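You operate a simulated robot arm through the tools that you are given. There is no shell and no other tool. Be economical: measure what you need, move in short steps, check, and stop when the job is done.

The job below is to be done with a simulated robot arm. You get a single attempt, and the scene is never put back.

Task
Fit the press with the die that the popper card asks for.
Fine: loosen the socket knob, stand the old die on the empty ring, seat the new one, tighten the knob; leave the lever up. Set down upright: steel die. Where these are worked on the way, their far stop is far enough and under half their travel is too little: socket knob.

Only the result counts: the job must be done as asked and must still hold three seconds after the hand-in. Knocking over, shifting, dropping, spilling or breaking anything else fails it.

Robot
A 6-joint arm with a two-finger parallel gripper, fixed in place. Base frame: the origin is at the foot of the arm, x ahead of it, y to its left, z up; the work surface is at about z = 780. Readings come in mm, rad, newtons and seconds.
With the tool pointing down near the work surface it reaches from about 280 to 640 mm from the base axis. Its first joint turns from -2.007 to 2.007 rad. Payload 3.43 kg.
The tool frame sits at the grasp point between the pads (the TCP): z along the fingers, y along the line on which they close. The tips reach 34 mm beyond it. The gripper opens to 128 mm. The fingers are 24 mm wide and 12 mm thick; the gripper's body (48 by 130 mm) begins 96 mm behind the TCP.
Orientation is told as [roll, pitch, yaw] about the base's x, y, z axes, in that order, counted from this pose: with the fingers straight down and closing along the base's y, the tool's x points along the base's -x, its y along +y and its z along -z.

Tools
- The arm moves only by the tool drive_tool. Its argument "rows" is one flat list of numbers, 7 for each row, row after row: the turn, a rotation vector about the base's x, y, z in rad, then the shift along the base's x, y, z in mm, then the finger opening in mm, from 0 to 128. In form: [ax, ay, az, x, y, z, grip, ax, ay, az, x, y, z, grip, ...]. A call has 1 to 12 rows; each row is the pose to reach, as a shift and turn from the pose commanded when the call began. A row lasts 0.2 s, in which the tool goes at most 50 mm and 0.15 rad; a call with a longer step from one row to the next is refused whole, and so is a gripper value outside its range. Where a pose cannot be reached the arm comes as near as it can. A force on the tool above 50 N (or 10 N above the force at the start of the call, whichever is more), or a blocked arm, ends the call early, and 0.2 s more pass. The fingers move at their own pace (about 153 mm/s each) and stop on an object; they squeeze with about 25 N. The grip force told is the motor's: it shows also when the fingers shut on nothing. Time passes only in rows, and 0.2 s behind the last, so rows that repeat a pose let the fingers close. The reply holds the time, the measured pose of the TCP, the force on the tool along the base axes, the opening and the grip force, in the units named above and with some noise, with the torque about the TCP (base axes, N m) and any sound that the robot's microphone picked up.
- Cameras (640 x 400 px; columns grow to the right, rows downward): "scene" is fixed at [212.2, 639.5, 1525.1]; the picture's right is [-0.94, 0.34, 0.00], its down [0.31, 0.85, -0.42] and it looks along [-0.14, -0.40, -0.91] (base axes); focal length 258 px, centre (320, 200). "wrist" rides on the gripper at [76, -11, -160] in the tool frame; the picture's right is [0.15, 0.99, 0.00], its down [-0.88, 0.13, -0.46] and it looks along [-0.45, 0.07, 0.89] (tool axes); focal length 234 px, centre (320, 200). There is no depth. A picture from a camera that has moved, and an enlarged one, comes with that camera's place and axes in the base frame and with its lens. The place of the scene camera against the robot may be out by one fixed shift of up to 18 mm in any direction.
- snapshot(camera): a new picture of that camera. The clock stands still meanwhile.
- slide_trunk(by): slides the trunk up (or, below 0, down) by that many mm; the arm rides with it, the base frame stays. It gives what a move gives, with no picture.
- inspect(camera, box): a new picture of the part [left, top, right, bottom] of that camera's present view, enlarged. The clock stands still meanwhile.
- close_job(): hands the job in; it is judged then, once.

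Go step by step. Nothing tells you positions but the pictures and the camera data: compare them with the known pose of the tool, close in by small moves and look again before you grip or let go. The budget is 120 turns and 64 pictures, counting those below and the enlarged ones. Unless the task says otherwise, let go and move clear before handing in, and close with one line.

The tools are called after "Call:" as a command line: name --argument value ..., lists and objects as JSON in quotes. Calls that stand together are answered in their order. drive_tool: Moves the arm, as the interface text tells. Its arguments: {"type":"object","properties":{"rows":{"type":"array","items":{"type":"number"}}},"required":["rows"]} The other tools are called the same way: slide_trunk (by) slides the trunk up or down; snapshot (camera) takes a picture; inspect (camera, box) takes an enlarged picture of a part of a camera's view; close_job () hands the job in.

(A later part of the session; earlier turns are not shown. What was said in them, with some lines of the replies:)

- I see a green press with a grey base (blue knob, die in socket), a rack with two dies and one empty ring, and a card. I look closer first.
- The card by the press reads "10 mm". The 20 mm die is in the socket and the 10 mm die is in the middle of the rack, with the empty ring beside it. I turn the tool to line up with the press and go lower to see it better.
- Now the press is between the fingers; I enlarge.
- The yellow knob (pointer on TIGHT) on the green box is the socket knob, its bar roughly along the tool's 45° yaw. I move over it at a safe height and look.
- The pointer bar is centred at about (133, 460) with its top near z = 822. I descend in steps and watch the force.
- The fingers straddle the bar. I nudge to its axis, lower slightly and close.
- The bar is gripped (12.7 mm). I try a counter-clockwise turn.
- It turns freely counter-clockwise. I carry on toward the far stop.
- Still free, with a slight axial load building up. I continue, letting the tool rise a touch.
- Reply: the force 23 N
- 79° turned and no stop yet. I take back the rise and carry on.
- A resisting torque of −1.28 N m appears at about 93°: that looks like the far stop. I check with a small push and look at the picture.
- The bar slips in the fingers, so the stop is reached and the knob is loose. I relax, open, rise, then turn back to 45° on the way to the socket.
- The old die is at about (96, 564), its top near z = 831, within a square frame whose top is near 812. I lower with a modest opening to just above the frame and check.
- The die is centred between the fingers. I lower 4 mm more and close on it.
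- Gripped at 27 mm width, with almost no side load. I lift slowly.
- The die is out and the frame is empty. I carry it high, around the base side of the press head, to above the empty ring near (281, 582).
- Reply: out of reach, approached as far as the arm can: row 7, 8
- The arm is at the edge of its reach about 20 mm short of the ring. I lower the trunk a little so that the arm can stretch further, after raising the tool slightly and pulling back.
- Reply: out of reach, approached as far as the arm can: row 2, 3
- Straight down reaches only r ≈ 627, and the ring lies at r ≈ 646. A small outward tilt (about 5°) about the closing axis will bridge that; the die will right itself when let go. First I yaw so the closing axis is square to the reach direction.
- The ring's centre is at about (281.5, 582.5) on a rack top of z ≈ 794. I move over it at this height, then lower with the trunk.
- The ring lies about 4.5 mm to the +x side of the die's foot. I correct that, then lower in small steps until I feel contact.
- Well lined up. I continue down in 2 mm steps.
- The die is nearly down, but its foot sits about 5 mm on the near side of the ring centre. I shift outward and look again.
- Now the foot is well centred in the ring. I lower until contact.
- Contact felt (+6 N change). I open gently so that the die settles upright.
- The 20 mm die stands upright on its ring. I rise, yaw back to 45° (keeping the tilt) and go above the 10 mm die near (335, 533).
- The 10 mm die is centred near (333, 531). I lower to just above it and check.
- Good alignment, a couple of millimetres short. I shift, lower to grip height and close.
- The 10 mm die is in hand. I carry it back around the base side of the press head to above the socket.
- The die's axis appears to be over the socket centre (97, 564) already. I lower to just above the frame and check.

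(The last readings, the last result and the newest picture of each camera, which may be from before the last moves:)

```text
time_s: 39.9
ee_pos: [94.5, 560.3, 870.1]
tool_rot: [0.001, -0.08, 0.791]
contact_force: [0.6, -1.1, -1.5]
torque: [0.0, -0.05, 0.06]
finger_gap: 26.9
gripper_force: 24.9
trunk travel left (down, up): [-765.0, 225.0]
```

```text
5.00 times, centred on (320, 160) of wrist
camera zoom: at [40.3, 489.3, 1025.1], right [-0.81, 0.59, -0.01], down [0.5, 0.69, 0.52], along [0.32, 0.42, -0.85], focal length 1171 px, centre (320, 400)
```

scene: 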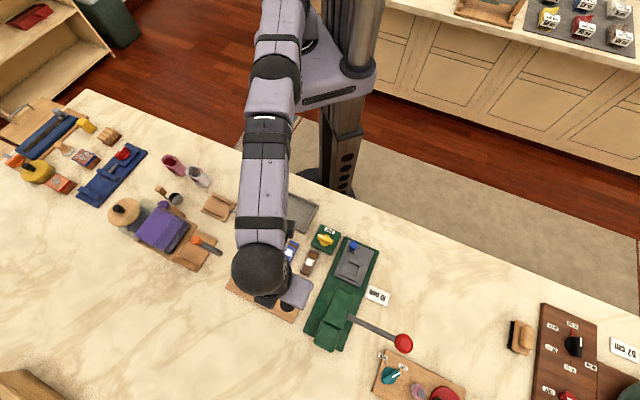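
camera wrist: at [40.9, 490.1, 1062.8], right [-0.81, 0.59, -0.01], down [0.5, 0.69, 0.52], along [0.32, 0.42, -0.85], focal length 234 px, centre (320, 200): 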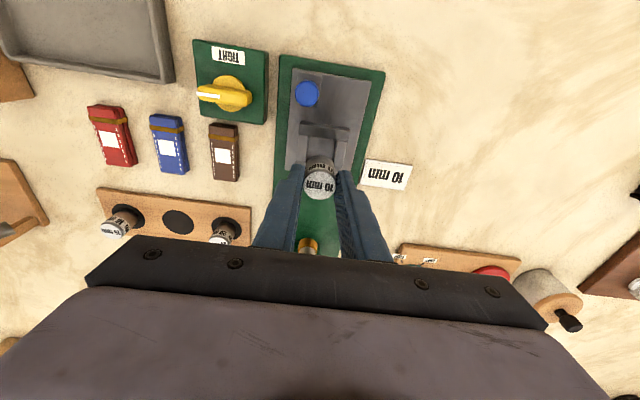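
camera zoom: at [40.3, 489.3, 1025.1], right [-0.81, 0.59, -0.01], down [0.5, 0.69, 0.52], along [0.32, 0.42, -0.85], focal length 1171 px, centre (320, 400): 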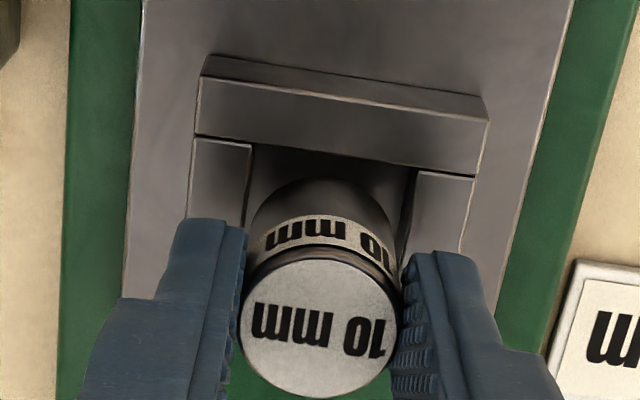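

The foot is centred in the opening with about 2.5 mm clearance. I lower into the socket in small steps.

Call:
drive_tool --rows '[0, 0, 0, 0, 0, -4, 0, 0, 0, 0, 0, 0, -8, 0, 0, 0, 0, 0, 0, -12, 0, 0, 0, 0, 0, 0, -16, 0, 0, 0, 0, 0, 0, -16, 0]'

Call:
inspect --camera "wrist" --box '[260, 120, 380, 200]'

```text
time_s: 41.1
ee_pos: [92.6, 560.6, 855.1]
tool_rot: [0.0, -0.08, 0.79]
contact_force: [-0.4, -0.1, -1.4]
torque: [0.0, 0.02, -0.01]
finger_gap: 26.9
gripper_force: 25.2
trunk travel left (down, up): [-765.0, 225.0]
```

```text
5.00 times, centred on (320, 160) of wrist
camera zoom: at [39.5, 489.8, 1010.3], right [-0.81, 0.59, -0.01], down [0.5, 0.69, 0.52], along [0.32, 0.42, -0.85], focal length 1171 px, centre (320, 400)
```

zoom: 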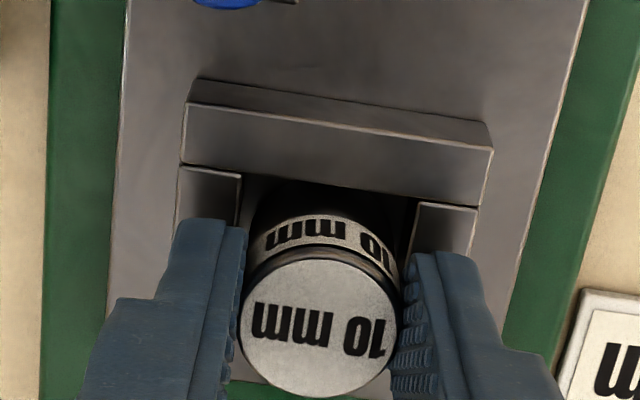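

Call:
drive_tool --rows '[0, 0, 0, 0, 0, -2, 0, 0, 0, 0, 0, 0, -4, 0, 0, 0, 0, 0, 0, -5, 0, 0, 0, 0, 0, 0, -5, 0]'

```text
time_s: 42.1
ee_pos: [94.4, 560.7, 853.5]
tool_rot: [0.003, -0.085, 0.79]
contact_force: [-0.4, 1.7, 15.0]
torque: [-0.09, -0.13, 0.0]
finger_gap: 26.9
gripper_force: 25.1
trunk travel left (down, up): [-765.0, 225.0]
```

Contact with 15 N at z ≈ 853, a little higher than expected. I look before letting go.

Call:
inspect --camera "wrist" --box '[260, 120, 380, 200]'

Call:
drive_tool --rows '[0, 0, 0, 0, 0, 1.5, 0, 0, 0, 0, 0, 0, 1.5, 0]'

```text
5.00 times, centred on (320, 160) of wrist
camera zoom: at [40.4, 489.0, 1006.7], right [-0.81, 0.59, -0.01], down [0.5, 0.69, 0.53], along [0.32, 0.42, -0.85], focal length 1171 px, centre (320, 400)
```

zoom: 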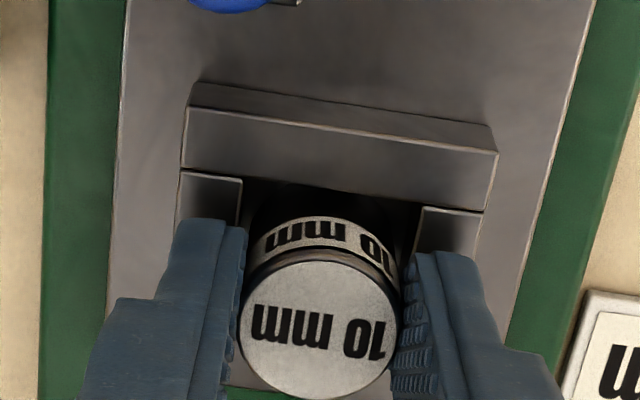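

```text
time_s: 42.7
ee_pos: [94.1, 559.1, 853.3]
tool_rot: [0.0, -0.079, 0.792]
contact_force: [-1.1, 3.6, 6.1]
torque: [0.14, 0.01, 0.0]
finger_gap: 26.7
gripper_force: 24.4
trunk travel left (down, up): [-765.0, 225.0]
```

The die's top looks about as low as the old one sat. I open gently and check how it sits.

Call:
drive_tool --rows '[0, 0, 0, 0, 0, 0, 28, 0, 0, 0, 0, 0, 0, 31, 0, 0, 0, 0, 0, 0, 40, 0, 0, 0, 0, 0, 0, 46]'

Call:
inspect --camera "wrist" --box '[240, 110, 400, 210]'

```text
time_s: 43.7
ee_pos: [93.2, 560.4, 852.9]
tool_rot: [0.001, -0.082, 0.791]
contact_force: [0.0, 0.9, -1.2]
torque: [-0.01, -0.04, -0.02]
finger_gap: 46.0
gripper_force: 0.1
trunk travel left (down, up): [-765.0, 225.0]
```

```text
4.00 times, centred on (320, 160) of wrist
camera zoom: at [40.5, 489.7, 1006.4], right [-0.81, 0.59, -0.01], down [0.5, 0.69, 0.52], along [0.32, 0.42, -0.85], focal length 937 px, centre (320, 360)
```

zoom: 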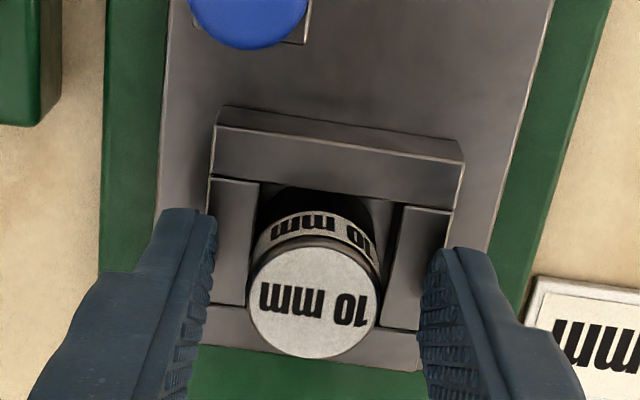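

It sits in the frame. I rise and untilt to the same viewpoint as before, to compare against how the old die sat.

Call:
drive_tool --rows '[0, 0, 0, -1, -1, 20, 46, 0, 0, 0, -2, -2, 55, 50, -0.0568, 0.0563, 0, 0, 0, 80, 64, -0.0568, 0.0563, 0, 0, 0, 80, 64]'

Call:
inspect --camera "wrist" --box '[240, 130, 400, 230]'

```text
time_s: 44.7
ee_pos: [94.1, 559.7, 935.2]
tool_rot: [-0.001, -0.001, 0.792]
contact_force: [0.3, 0.2, -0.2]
torque: [0.0, 0.01, 0.0]
finger_gap: 63.7
gripper_force: 0.0
trunk travel left (down, up): [-765.0, 225.0]
```

```text
4.00 times, centred on (320, 180) of wrist
camera zoom: at [49.3, 497.9, 1094.8], right [-0.81, 0.59, 0.0], down [0.53, 0.72, 0.46], along [0.27, 0.37, -0.89], focal length 937 px, centre (320, 280)
```

zoom: 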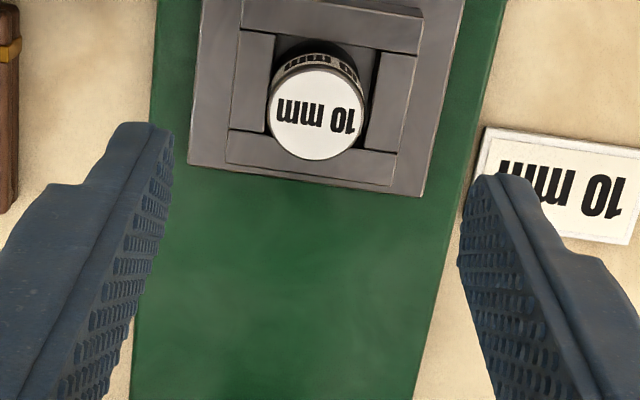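

The new die might sit a millimetre or two differently from the old one. I look closer from both cameras.

Call:
inspect --camera "wrist" --box '[295, 130, 345, 175]'

Call:
drive_tool --rows '[0, 0, 0, 5, -45, 10, 64, 0, 0, 0, 20, -90, 10, 64, 0, 0, 0, 42, -102, 10, 64]'

Call:
inspect --camera "wrist" --box '[340, 150, 460, 260]'

Call:
inspect --camera "scene" --box '[330, 230, 400, 310]'

```text
8.89 times, centred on (320, 152) of wrist
camera zoom: at [49.3, 497.9, 1094.8], right [-0.81, 0.59, 0.0], down [0.53, 0.72, 0.46], along [0.27, 0.37, -0.89], focal length 2082 px, centre (320, 622)
```

zoom: 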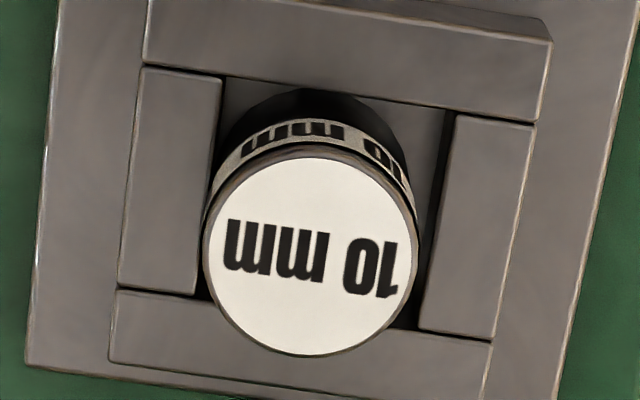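

```text
time_s: 45.5
ee_pos: [137.6, 457.7, 945.1]
tool_rot: [0.002, -0.001, 0.792]
contact_force: [-0.5, 0.5, 0.0]
torque: [-0.02, 0.0, -0.03]
finger_gap: 64.0
gripper_force: 0.1
trunk travel left (down, up): [-765.0, 225.0]
```

```text
3.64 times, centred on (400, 205) of wrist
camera zoom: at [92.7, 395.8, 1104.9], right [-0.81, 0.59, 0.0], down [0.53, 0.72, 0.46], along [0.27, 0.37, -0.89], focal length 852 px, centre (29, 182)
```

zoom: 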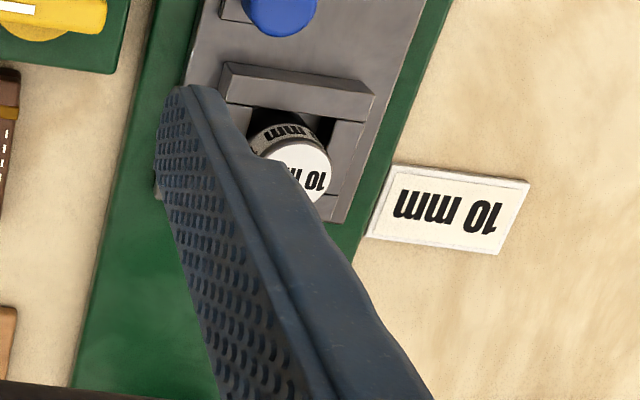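

```text
5.00 times, centred on (365, 270) of scene
camera zoom: at [212.2, 639.5, 1525.1], right [-0.94, 0.34, 0.0], down [0.31, 0.85, -0.42], along [-0.14, -0.4, -0.91], focal length 1291 px, centre (95, -150)
```

zoom: 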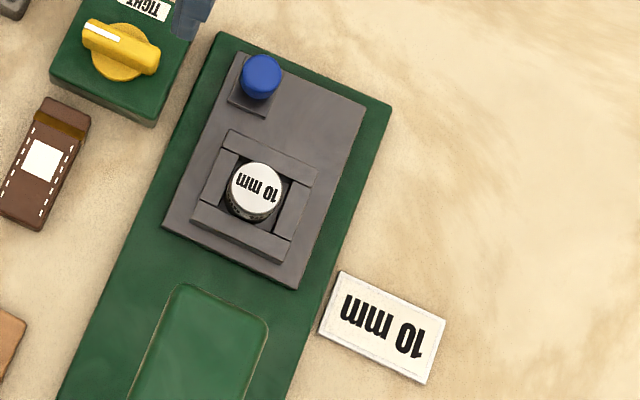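

Size and height match the old die's look, but it stands ~2 mm off centre toward one wall. I'll centre it by closing the fingers around it at the exact pose where the old die was gripped, and press lightly.

Call:
drive_tool --rows '[0, 0, 0, -10, 40, 0, 60, 0, 0, 0, -25, 80, 0, 50, 0, 0, 0, -40, 106.3, -10, 46, 0, 0, 0, -40, 106.3, -50, 46, 0, 0, 0, -40, 106.3, -80, 46, 0, 0, 0, -40, 106.3, -92, 46, 0, 0, 0, -40, 106.3, -92, 46]'

Call:
inspect --camera "wrist" --box '[240, 130, 400, 230]'

```text
time_s: 47.1
ee_pos: [96.7, 564.3, 850.1]
tool_rot: [0.0, 0.0, 0.791]
contact_force: [-0.3, -0.4, 0.0]
torque: [-0.02, 0.0, 0.01]
finger_gap: 45.9
gripper_force: 0.0
trunk travel left (down, up): [-765.0, 225.0]
```

```text
4.00 times, centred on (320, 180) of wrist
camera zoom: at [51.5, 503.5, 1011.1], right [-0.81, 0.59, 0.0], down [0.53, 0.72, 0.46], along [0.27, 0.37, -0.89], focal length 937 px, centre (320, 280)
```

zoom: 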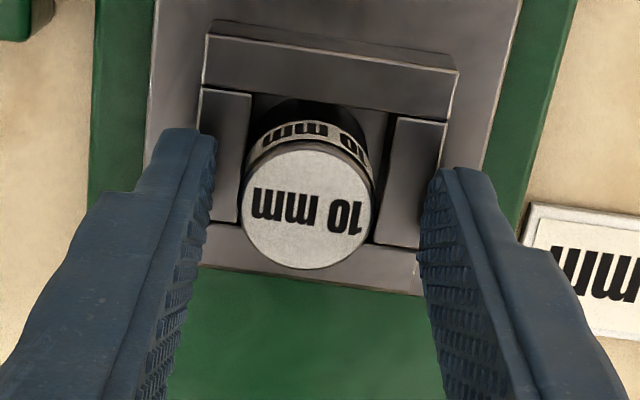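

The fingers' middle is ~1.7 mm past the socket centre line; I correct that, then close to centre the die and press lightly.

Call:
drive_tool --rows '[0, 0, 0, 1.4, -1.0, 0, 46, 0, 0, 0, 1.4, -1.0, 0, 0, 0, 0, 0, 1.4, -1.0, 0, 0, 0, 0, 0, 1.4, -1.0, 0, 0, 0, 0, 0, 1.4, -1.0, -1, 0, 0, 0, 0, 1.4, -1.0, -1.5, 0]'

Call:
drive_tool --rows '[0, 0, 0, 0, 0, 0, 28, 0, 0, 0, 0, 0, 0, 31, 0, 0, 0, 0, 0, 0, 46, 0, 0, 0, 0, 0, 0, 46]'

Call:
inspect --camera "wrist" --box '[240, 130, 400, 230]'

```text
time_s: 48.5
ee_pos: [97.4, 563.6, 851.5]
tool_rot: [0.002, -0.003, 0.791]
contact_force: [-1.1, 0.8, 5.9]
torque: [-0.01, 0.04, 0.01]
finger_gap: 26.6
gripper_force: 24.7
trunk travel left (down, up): [-765.0, 225.0]
```

```text
time_s: 49.5
ee_pos: [96.7, 562.8, 848.4]
tool_rot: [0.0, 0.0, 0.79]
contact_force: [-0.5, 0.6, 0.1]
torque: [0.01, -0.01, -0.04]
finger_gap: 45.8
gripper_force: 0.1
trunk travel left (down, up): [-765.0, 225.0]
```

```text
4.00 times, centred on (320, 180) of wrist
camera zoom: at [53.1, 502.0, 1009.6], right [-0.81, 0.59, 0.0], down [0.53, 0.72, 0.46], along [0.27, 0.37, -0.89], focal length 937 px, centre (320, 280)
```

zoom: 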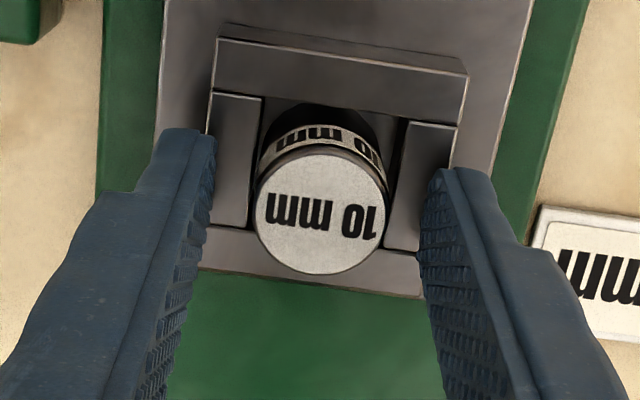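

The die now sits exactly as the old one did. I go up and back to the knob, turning the fingers to its present bearing.

Call:
drive_tool --rows '[0, 0, 0, 0, 0, 20, 46, 0, 0, 0, 0, 0, 60, 46, 0, 0, 0, 0, -20, 85, 46, 0, 0, 0, 12, -60, 85, 40, 0, 0, 0, 39.6, -102.5, 85, 34]'

Call:
drive_tool --rows '[0, 0, 0.14, 0, 0, -5, 34, 0, 0, 0.28, 0, 0, -10, 34, 0, 0, 0.42, 0, 0, -15, 34, 0, 0, 0.56, 0, 0, -20, 34, 0, 0, 0.7, 0, 0, -20, 34, 0, 0, 0.84, 0, 0, -20, 34, 0, 0, 0.98, 0, 0, -20, 34, 0, 0, 1.12, 0, 0, -20, 34, 0, 0, 1.26, 0, 0, -20, 34, 0, 0, 1.4, 0, 0, -20, 34, 0, 0, 1.54, 0, 0, -20, 34, 0, 0, 1.59, 0, 0, -40, 34]'

Call:
inspect --camera "wrist" --box '[240, 130, 400, 230]'

```text
refused: row 5 steps farther than a row can; nothing moved
```

```text
time_s: 50.3
ee_pos: [101.6, 571.2, 849.0]
tool_rot: [0.008, -0.026, 1.167]
contact_force: [4.0, -2.8, 19.8]
torque: [-0.51, -0.4, 0.22]
finger_gap: 36.9
gripper_force: 2.7
trunk travel left (down, up): [-765.0, 225.0]
stopped in row 3: the force on the tool passed its limit at 56 N (the readings are from after the stop); the commanded pose is now the measured one
```

```text
4.00 times, centred on (320, 180) of wrist
camera zoom: at [81.1, 492.8, 1007.4], right [-0.97, 0.25, 0.0], down [0.22, 0.85, 0.48], along [0.12, 0.47, -0.88], focal length 937 px, centre (320, 280)
```

zoom: 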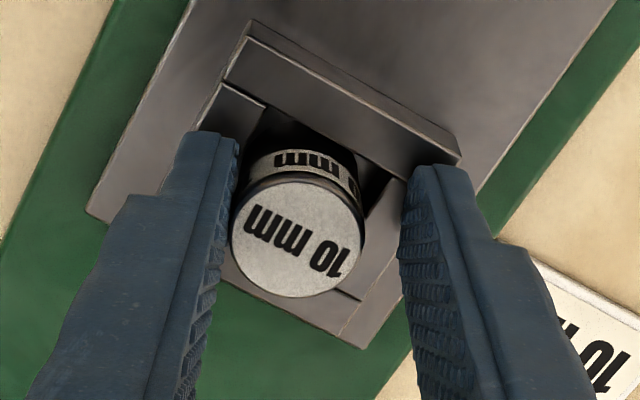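

My raise was refused for one over-long step, and the following turn then pushed the fingers down onto the socket frame; that was my error in sending both at once. I lift straight up now and check what moved.

Call:
drive_tool --rows '[0, 0, 0, 0, 0, 3, 42, 0, 0, 0, 0, 0, 15, 46, 0, 0, 0, 0, 0, 45, 46, 0, 0, 0, 0, 0, 80, 46]'

```text
time_s: 51.3
ee_pos: [99.7, 570.3, 925.1]
tool_rot: [0.005, -0.019, 1.167]
contact_force: [-0.4, -0.1, -0.2]
torque: [-0.01, 0.0, 0.0]
finger_gap: 46.1
gripper_force: 0.0
trunk travel left (down, up): [-765.0, 225.0]
```

Call:
drive_tool --rows '[0, 0.015, 0, 5, -45, 5, 46, 0, 0.015, 0, 20, -85, 5, 40, 0, 0.015, 0, 36.5, -110, 5, 34, 0, 0.015, 0, 36.5, -110, 5, 34]'

Call:
inspect --camera "scene" --box '[330, 230, 400, 310]'

Call:
inspect --camera "scene" --box '[220, 220, 420, 345]'

```text
time_s: 52.3
ee_pos: [134.3, 462.3, 930.7]
tool_rot: [0.02, -0.016, 1.164]
contact_force: [0.6, -0.1, 0.0]
torque: [-0.07, 0.02, -0.01]
finger_gap: 34.0
gripper_force: 0.0
trunk travel left (down, up): [-765.0, 225.0]
```

```text
5.00 times, centred on (365, 270) of scene
camera zoom: at [212.2, 639.5, 1525.1], right [-0.94, 0.34, 0.0], down [0.31, 0.85, -0.42], along [-0.14, -0.4, -0.91], focal length 1291 px, centre (95, -150)
```

zoom: 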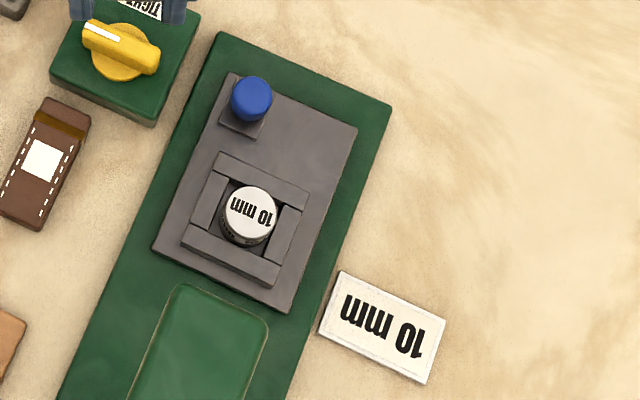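

```text
3.20 times, centred on (320, 282) of scene
camera zoom: at [212.2, 639.5, 1525.1], right [-0.94, 0.34, 0.0], down [0.31, 0.85, -0.42], along [-0.14, -0.4, -0.91], focal length 826 px, centre (320, -64)
```

zoom: 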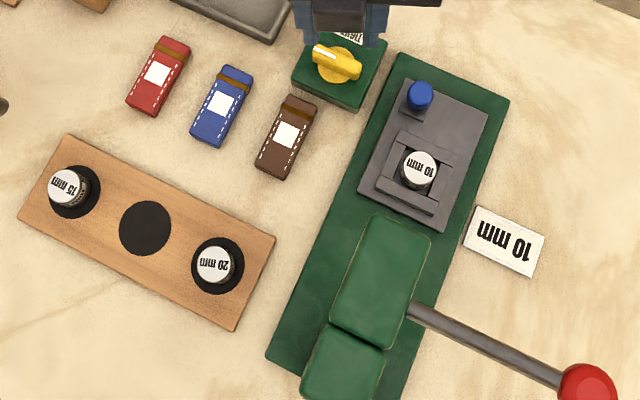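

A useful finding: the grey socket carriage slides along the press, and my push moved it about 14 mm toward the ram; the die stayed upright in it. The blue post is its handle. I'll put the carriage back by the handle, so first I go above it with the tool straight at 45°.

Call:
drive_tool --rows '[-0.008, -0.003, -0.125, -20, 15, 0, 40, -0.016, -0.005, -0.25, -40, 32, 0, 46, -0.0248, -0.0078, -0.374, -53, 51, -10, 46, -0.0248, -0.0078, -0.374, -53, 51, -25, 46, -0.0248, -0.0078, -0.374, -53, 51, -25, 46]'

Call:
inspect --camera "wrist" --box '[240, 110, 400, 230]'

```text
time_s: 53.5
ee_pos: [81.9, 512.5, 906.0]
tool_rot: [-0.001, 0.001, 0.792]
contact_force: [-0.1, 0.1, 1.1]
torque: [-0.01, -0.03, 0.01]
finger_gap: 46.2
gripper_force: 0.1
trunk travel left (down, up): [-765.0, 225.0]
```

```text
3.33 times, centred on (320, 170) of wrist
camera zoom: at [37.4, 450.4, 1066.9], right [-0.81, 0.59, 0.0], down [0.53, 0.72, 0.45], along [0.27, 0.37, -0.89], focal length 781 px, centre (320, 300)
```

zoom: 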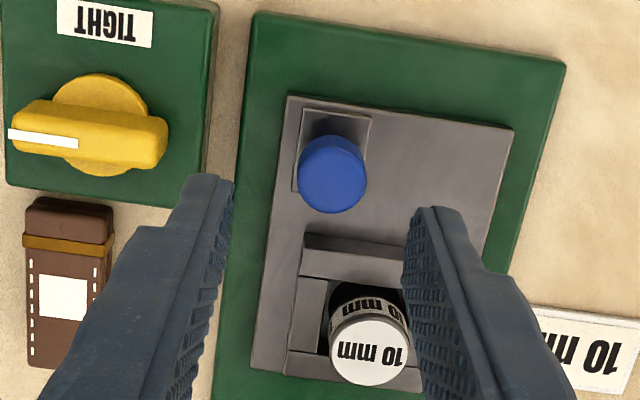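

The handle is at about (79, 515), 22 mm wide. I lower over it and close softly.

Call:
drive_tool --rows '[0, 0, 0, -2.6, 2.5, -20, 40, 0, 0, 0, -2.6, 2.5, -40, 40, 0, 0, 0, -2.6, 2.5, -50, 40, 0, 0, 0, -2.6, 2.5, -56, 40, 0, 0, 0, -2.6, 2.5, -56, 0, 0, 0, 0, -2.6, 2.5, -56, 0, 0, 0, 0, -2.6, 2.5, -56, 0]'

```text
time_s: 55.1
ee_pos: [78.3, 513.4, 849.7]
tool_rot: [0.0, 0.003, 0.79]
contact_force: [-4.2, 3.3, 0.4]
torque: [-0.25, -0.08, -0.02]
finger_gap: 21.2
gripper_force: 44.7
trunk travel left (down, up): [-765.0, 225.0]
```

The handle is held and resists sideways, so it is on a guide. I pull slowly back along the press axis.

Call:
drive_tool --rows '[0, 0, 0, -1.4, -1.4, 0, 0, 0, 0, 0, -2.8, -2.8, 0, 0, 0, 0, 0, -4.2, -4.2, 0, 0, 0, 0, 0, -5.6, -5.6, 0, 0, 0, 0, 0, -7, -7, 0, 0, 0, 0, 0, -7, -7, 0, 0]'

```text
time_s: 56.5
ee_pos: [72.8, 507.2, 848.4]
tool_rot: [0.001, 0.002, 0.793]
contact_force: [-7.9, 7.7, 7.8]
torque: [-0.43, 0.27, 0.01]
finger_gap: 21.2
gripper_force: 44.7
trunk travel left (down, up): [-765.0, 225.0]
```

It slides. I continue a few millimetres, relieving the side load, and compare with the first scene picture.

Call:
drive_tool --rows '[0, 0, 0, -1.7, -0.7, 0, 0, 0, 0, 0, -3, -2, 0, 0, 0, 0, 0, -3.5, -2.5, 0, 0, 0, 0, 0, -3.5, -2.5, 0, 0]'

Call:
inspect --camera "wrist" --box '[240, 110, 400, 230]'

Call:
inspect --camera "scene" --box '[330, 230, 400, 310]'

```text
time_s: 57.5
ee_pos: [68.3, 504.7, 848.7]
tool_rot: [0.001, 0.002, 0.793]
contact_force: [-3.7, 7.9, 2.1]
torque: [1.23, -0.17, -0.03]
finger_gap: 21.0
gripper_force: 45.3
trunk travel left (down, up): [-765.0, 225.0]
```

```text
3.33 times, centred on (320, 170) of wrist
camera zoom: at [24.5, 442.6, 1009.5], right [-0.81, 0.59, 0.0], down [0.53, 0.72, 0.45], along [0.27, 0.37, -0.89], focal length 781 px, centre (320, 300)
```

zoom: 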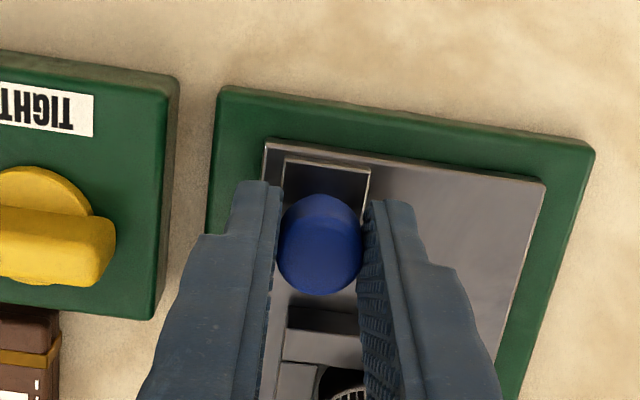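

```text
5.00 times, centred on (365, 270) of scene
camera zoom: at [212.2, 639.5, 1525.1], right [-0.94, 0.34, 0.0], down [0.31, 0.85, -0.42], along [-0.14, -0.4, -0.91], focal length 1291 px, centre (95, -150)
```

zoom: 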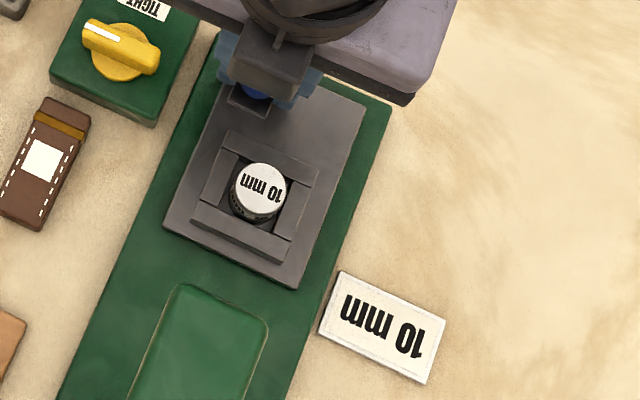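

The carriage is back exactly where it was at the start, with the die upright and centred. I release the handle and rise.

Call:
drive_tool --rows '[0, 0, 0, 0, 0, 0, 24, 0, 0, 0, 0, 0, 0, 36, 0, 0, 0, 0, 0, 0, 40, 0, 0, 0, 0, 0, 15, 40, 0, 0, 0, 0, 0, 50, 40, 0, 0, 0, 0, 0, 85, 36]'

```text
time_s: 58.9
ee_pos: [71.3, 502.3, 934.9]
tool_rot: [-0.001, 0.005, 0.792]
contact_force: [0.3, -0.4, -0.5]
torque: [0.0, -0.04, -0.02]
finger_gap: 35.8
gripper_force: 0.1
trunk travel left (down, up): [-765.0, 225.0]
```

Call:
drive_tool --rows '[0, 0, 0.14, 15, -10, 0, 36, 0, 0, 0.28, 30, -20, 0, 36, 0, 0, 0.42, 45, -30, 0, 36, 0, 0, 0.56, 65, -42, 0, 36, 0, 0, 0.7, 65, -42, 0, 36, 0, 0, 0.84, 65, -42, 0, 36, 0, 0, 0.98, 65, -42, 0, 36, 0, 0, 1.12, 65, -42, 0, 36, 0, 0, 1.26, 65, -42, 0, 36, 0, 0, 1.4, 65, -42, -10, 36, 0, 0, 1.53, 65, -42, -30, 36, 0, 0, 1.58, 65, -42, -50, 36]'

Call:
inspect --camera "wrist" --box '[240, 130, 400, 230]'

```text
time_s: 61.5
ee_pos: [135.2, 462.2, 885.3]
tool_rot: [0.0, 0.004, 2.378]
contact_force: [-0.2, 0.3, -0.8]
torque: [0.0, -0.01, -0.02]
finger_gap: 36.1
gripper_force: 0.0
trunk travel left (down, up): [-765.0, 225.0]
```

```text
4.00 times, centred on (320, 180) of wrist
camera zoom: at [197.3, 418.7, 1044.4], right [-0.58, -0.81, 0.0], down [-0.73, 0.52, 0.45], along [-0.37, 0.26, -0.89], focal length 937 px, centre (320, 280)
```

zoom: 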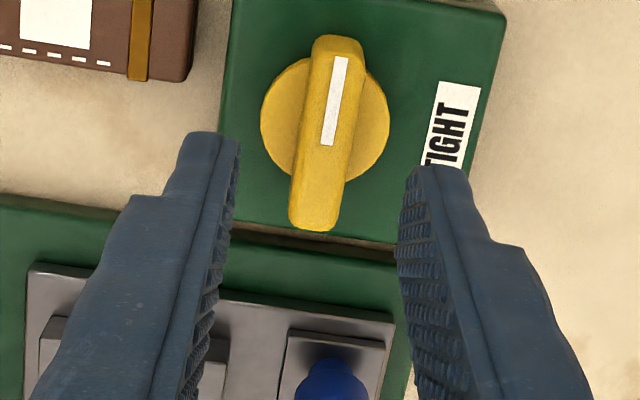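

The knob still points at the loose stop and lies between the fingers. I lower and close on the bar.

Call:
drive_tool --rows '[0, 0, 0, 1.1, -1.9, -20, 36, 0, 0, 0, 1.1, -1.9, -36, 34, 0, 0, 0, 1.1, -1.9, -42.8, 34, 0, 0, 0, 1.1, -1.9, -42.8, 0, 0, 0, 0, 1.1, -1.9, -42.8, 0, 0, 0, 0, 1.1, -1.9, -42.8, 0]'

```text
time_s: 62.9
ee_pos: [136.6, 460.3, 841.5]
tool_rot: [0.001, 0.001, 2.372]
contact_force: [2.1, 1.7, -1.4]
torque: [-0.27, 0.24, -0.71]
finger_gap: 12.9
gripper_force: 45.2
trunk travel left (down, up): [-765.0, 225.0]
```

Gripped. I turn clockwise back toward TIGHT.

Call:
drive_tool --rows '[0, 0, -0.12, 0, 0, 0, 0, 0, 0, -0.24, 0, 0, 0, 0, 0, 0, -0.36, 0, 0, 0, 0, 0, 0, -0.48, 0, 0, 0, 0, 0, 0, -0.6, 0, 0, 0, 0, 0, 0, -0.72, 0, 0, 0, 0, 0, 0, -0.84, 0, 0, 0, 0]'

```text
time_s: 64.5
ee_pos: [135.3, 460.9, 841.5]
tool_rot: [0.0, 0.002, 1.532]
contact_force: [4.6, 2.5, 2.6]
torque: [-0.8, -0.13, 0.05]
finger_gap: 12.7
gripper_force: 45.1
trunk travel left (down, up): [-765.0, 225.0]
```

Call:
drive_tool --rows '[0, 0, -0.12, 0, 0, 0, 0, 0, 0, -0.24, 0, 0, 0, 0, 0, 0, -0.36, 0, 0, 0, 0, 0, 0, -0.48, 0, 0, 0, 0, 0, 0, -0.6, 0, 0, 0, 0, 0, 0, -0.7, 0, 0, 0, 0, 0, 0, -0.76, 0, 0, 0, 0]'

```text
time_s: 66.1
ee_pos: [134.8, 461.0, 841.1]
tool_rot: [0.0, 0.002, 0.774]
contact_force: [-2.2, 4.2, -1.7]
torque: [0.32, 0.03, 0.63]
finger_gap: 12.8
gripper_force: 45.2
trunk travel left (down, up): [-765.0, 225.0]
```

Resisting torque begins at the TIGHT bearing. I push a little further to make sure it is on the stop.

Call:
drive_tool --rows '[0, 0, -0.04, 0, 0, 0, 0, 0, 0, -0.06, 0, 0, 0, 0, 0, 0, -0.06, 0, 0, 0, 0]'

```text
time_s: 66.9
ee_pos: [135.2, 460.2, 840.3]
tool_rot: [-0.003, 0.004, 0.713]
contact_force: [-3.0, 1.8, -4.9]
torque: [0.79, 0.04, 1.22]
finger_gap: 13.7
gripper_force: 45.5
trunk travel left (down, up): [-765.0, 225.0]
```

The bar hit the stop (1.2 N m, fingers pried slightly). I open while still on the stop, and rise clear.

Call:
drive_tool --rows '[0, 0, 0.01, 0, 0, 0, 20, 0, 0, 0.01, 0, 0, 0, 34, 0, 0, 0.01, 0, 0, 0, 36, 0, 0, 0.01, 0, 0, 25, 36, 0, 0, 0.01, 0, 0, 70, 36, 0, 0, 0.01, 0, -40, 100, 36, 0, 0, 0.01, 0, -80, 110, 36]'

Call:
snapshot --camera "wrist"

Call:
inspect --camera "scene" --box '[220, 220, 420, 345]'

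Call:
inspect --camera "scene" --box '[330, 230, 400, 310]'

```text
time_s: 68.5
ee_pos: [134.2, 380.8, 951.7]
tool_rot: [-0.001, 0.003, 0.723]
contact_force: [-0.5, -1.1, -0.1]
torque: [0.05, 0.01, -0.02]
finger_gap: 36.1
gripper_force: 0.1
trunk travel left (down, up): [-765.0, 225.0]
```

```text
10 pictures are left
camera wrist: at [85.1, 321.8, 1112.6], right [-0.76, 0.65, 0.0], down [0.57, 0.68, 0.45], along [0.29, 0.35, -0.89], focal length 234 px, centre (320, 200)
```

wrist: 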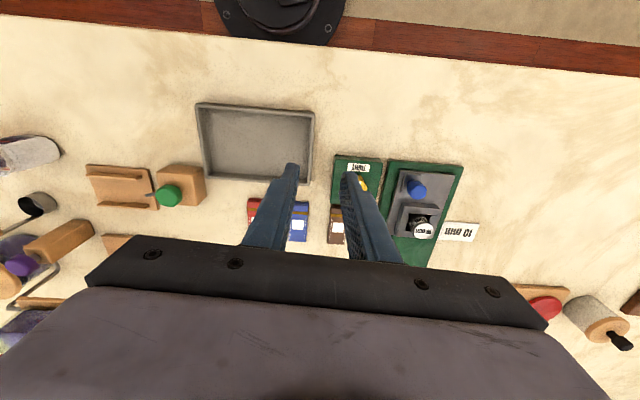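

```text
3.20 times, centred on (320, 282) of scene
camera zoom: at [212.2, 639.5, 1525.1], right [-0.94, 0.34, 0.0], down [0.31, 0.85, -0.42], along [-0.14, -0.4, -0.91], focal length 826 px, centre (320, -64)
```

zoom: 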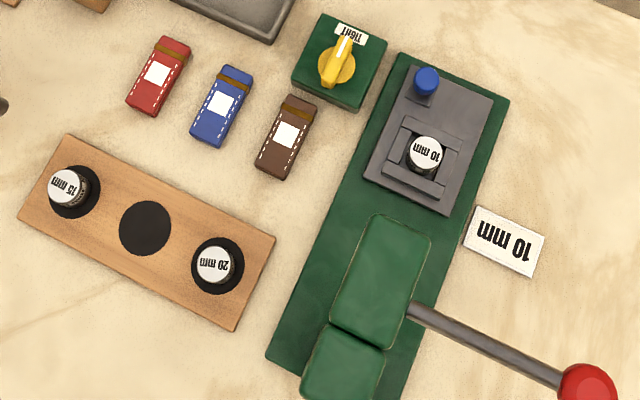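

```text
5.00 times, centred on (365, 270) of scene
camera zoom: at [212.2, 639.5, 1525.1], right [-0.94, 0.34, 0.0], down [0.31, 0.85, -0.42], along [-0.14, -0.4, -0.91], focal length 1291 px, centre (95, -150)
```

zoom: 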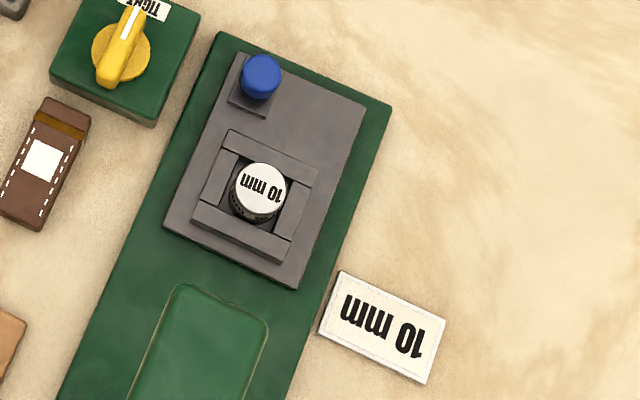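

Everything matches the start view: the 10 mm die is upright in the socket, the 20 mm die stands on the formerly empty ring, the knob points at TIGHT, the carriage is back in place and the lever is up. I hand in.

Call:
close_job

```text
The job is handed in.
```

The job is handed in: the press holds the 10 mm die with the knob tight and the lever up, and the 20 mm die stands upright on the empty ring. On the way, one of my moves slid the socket carriage about 14 mm; I slid it back, and the last picture matches its starting position.
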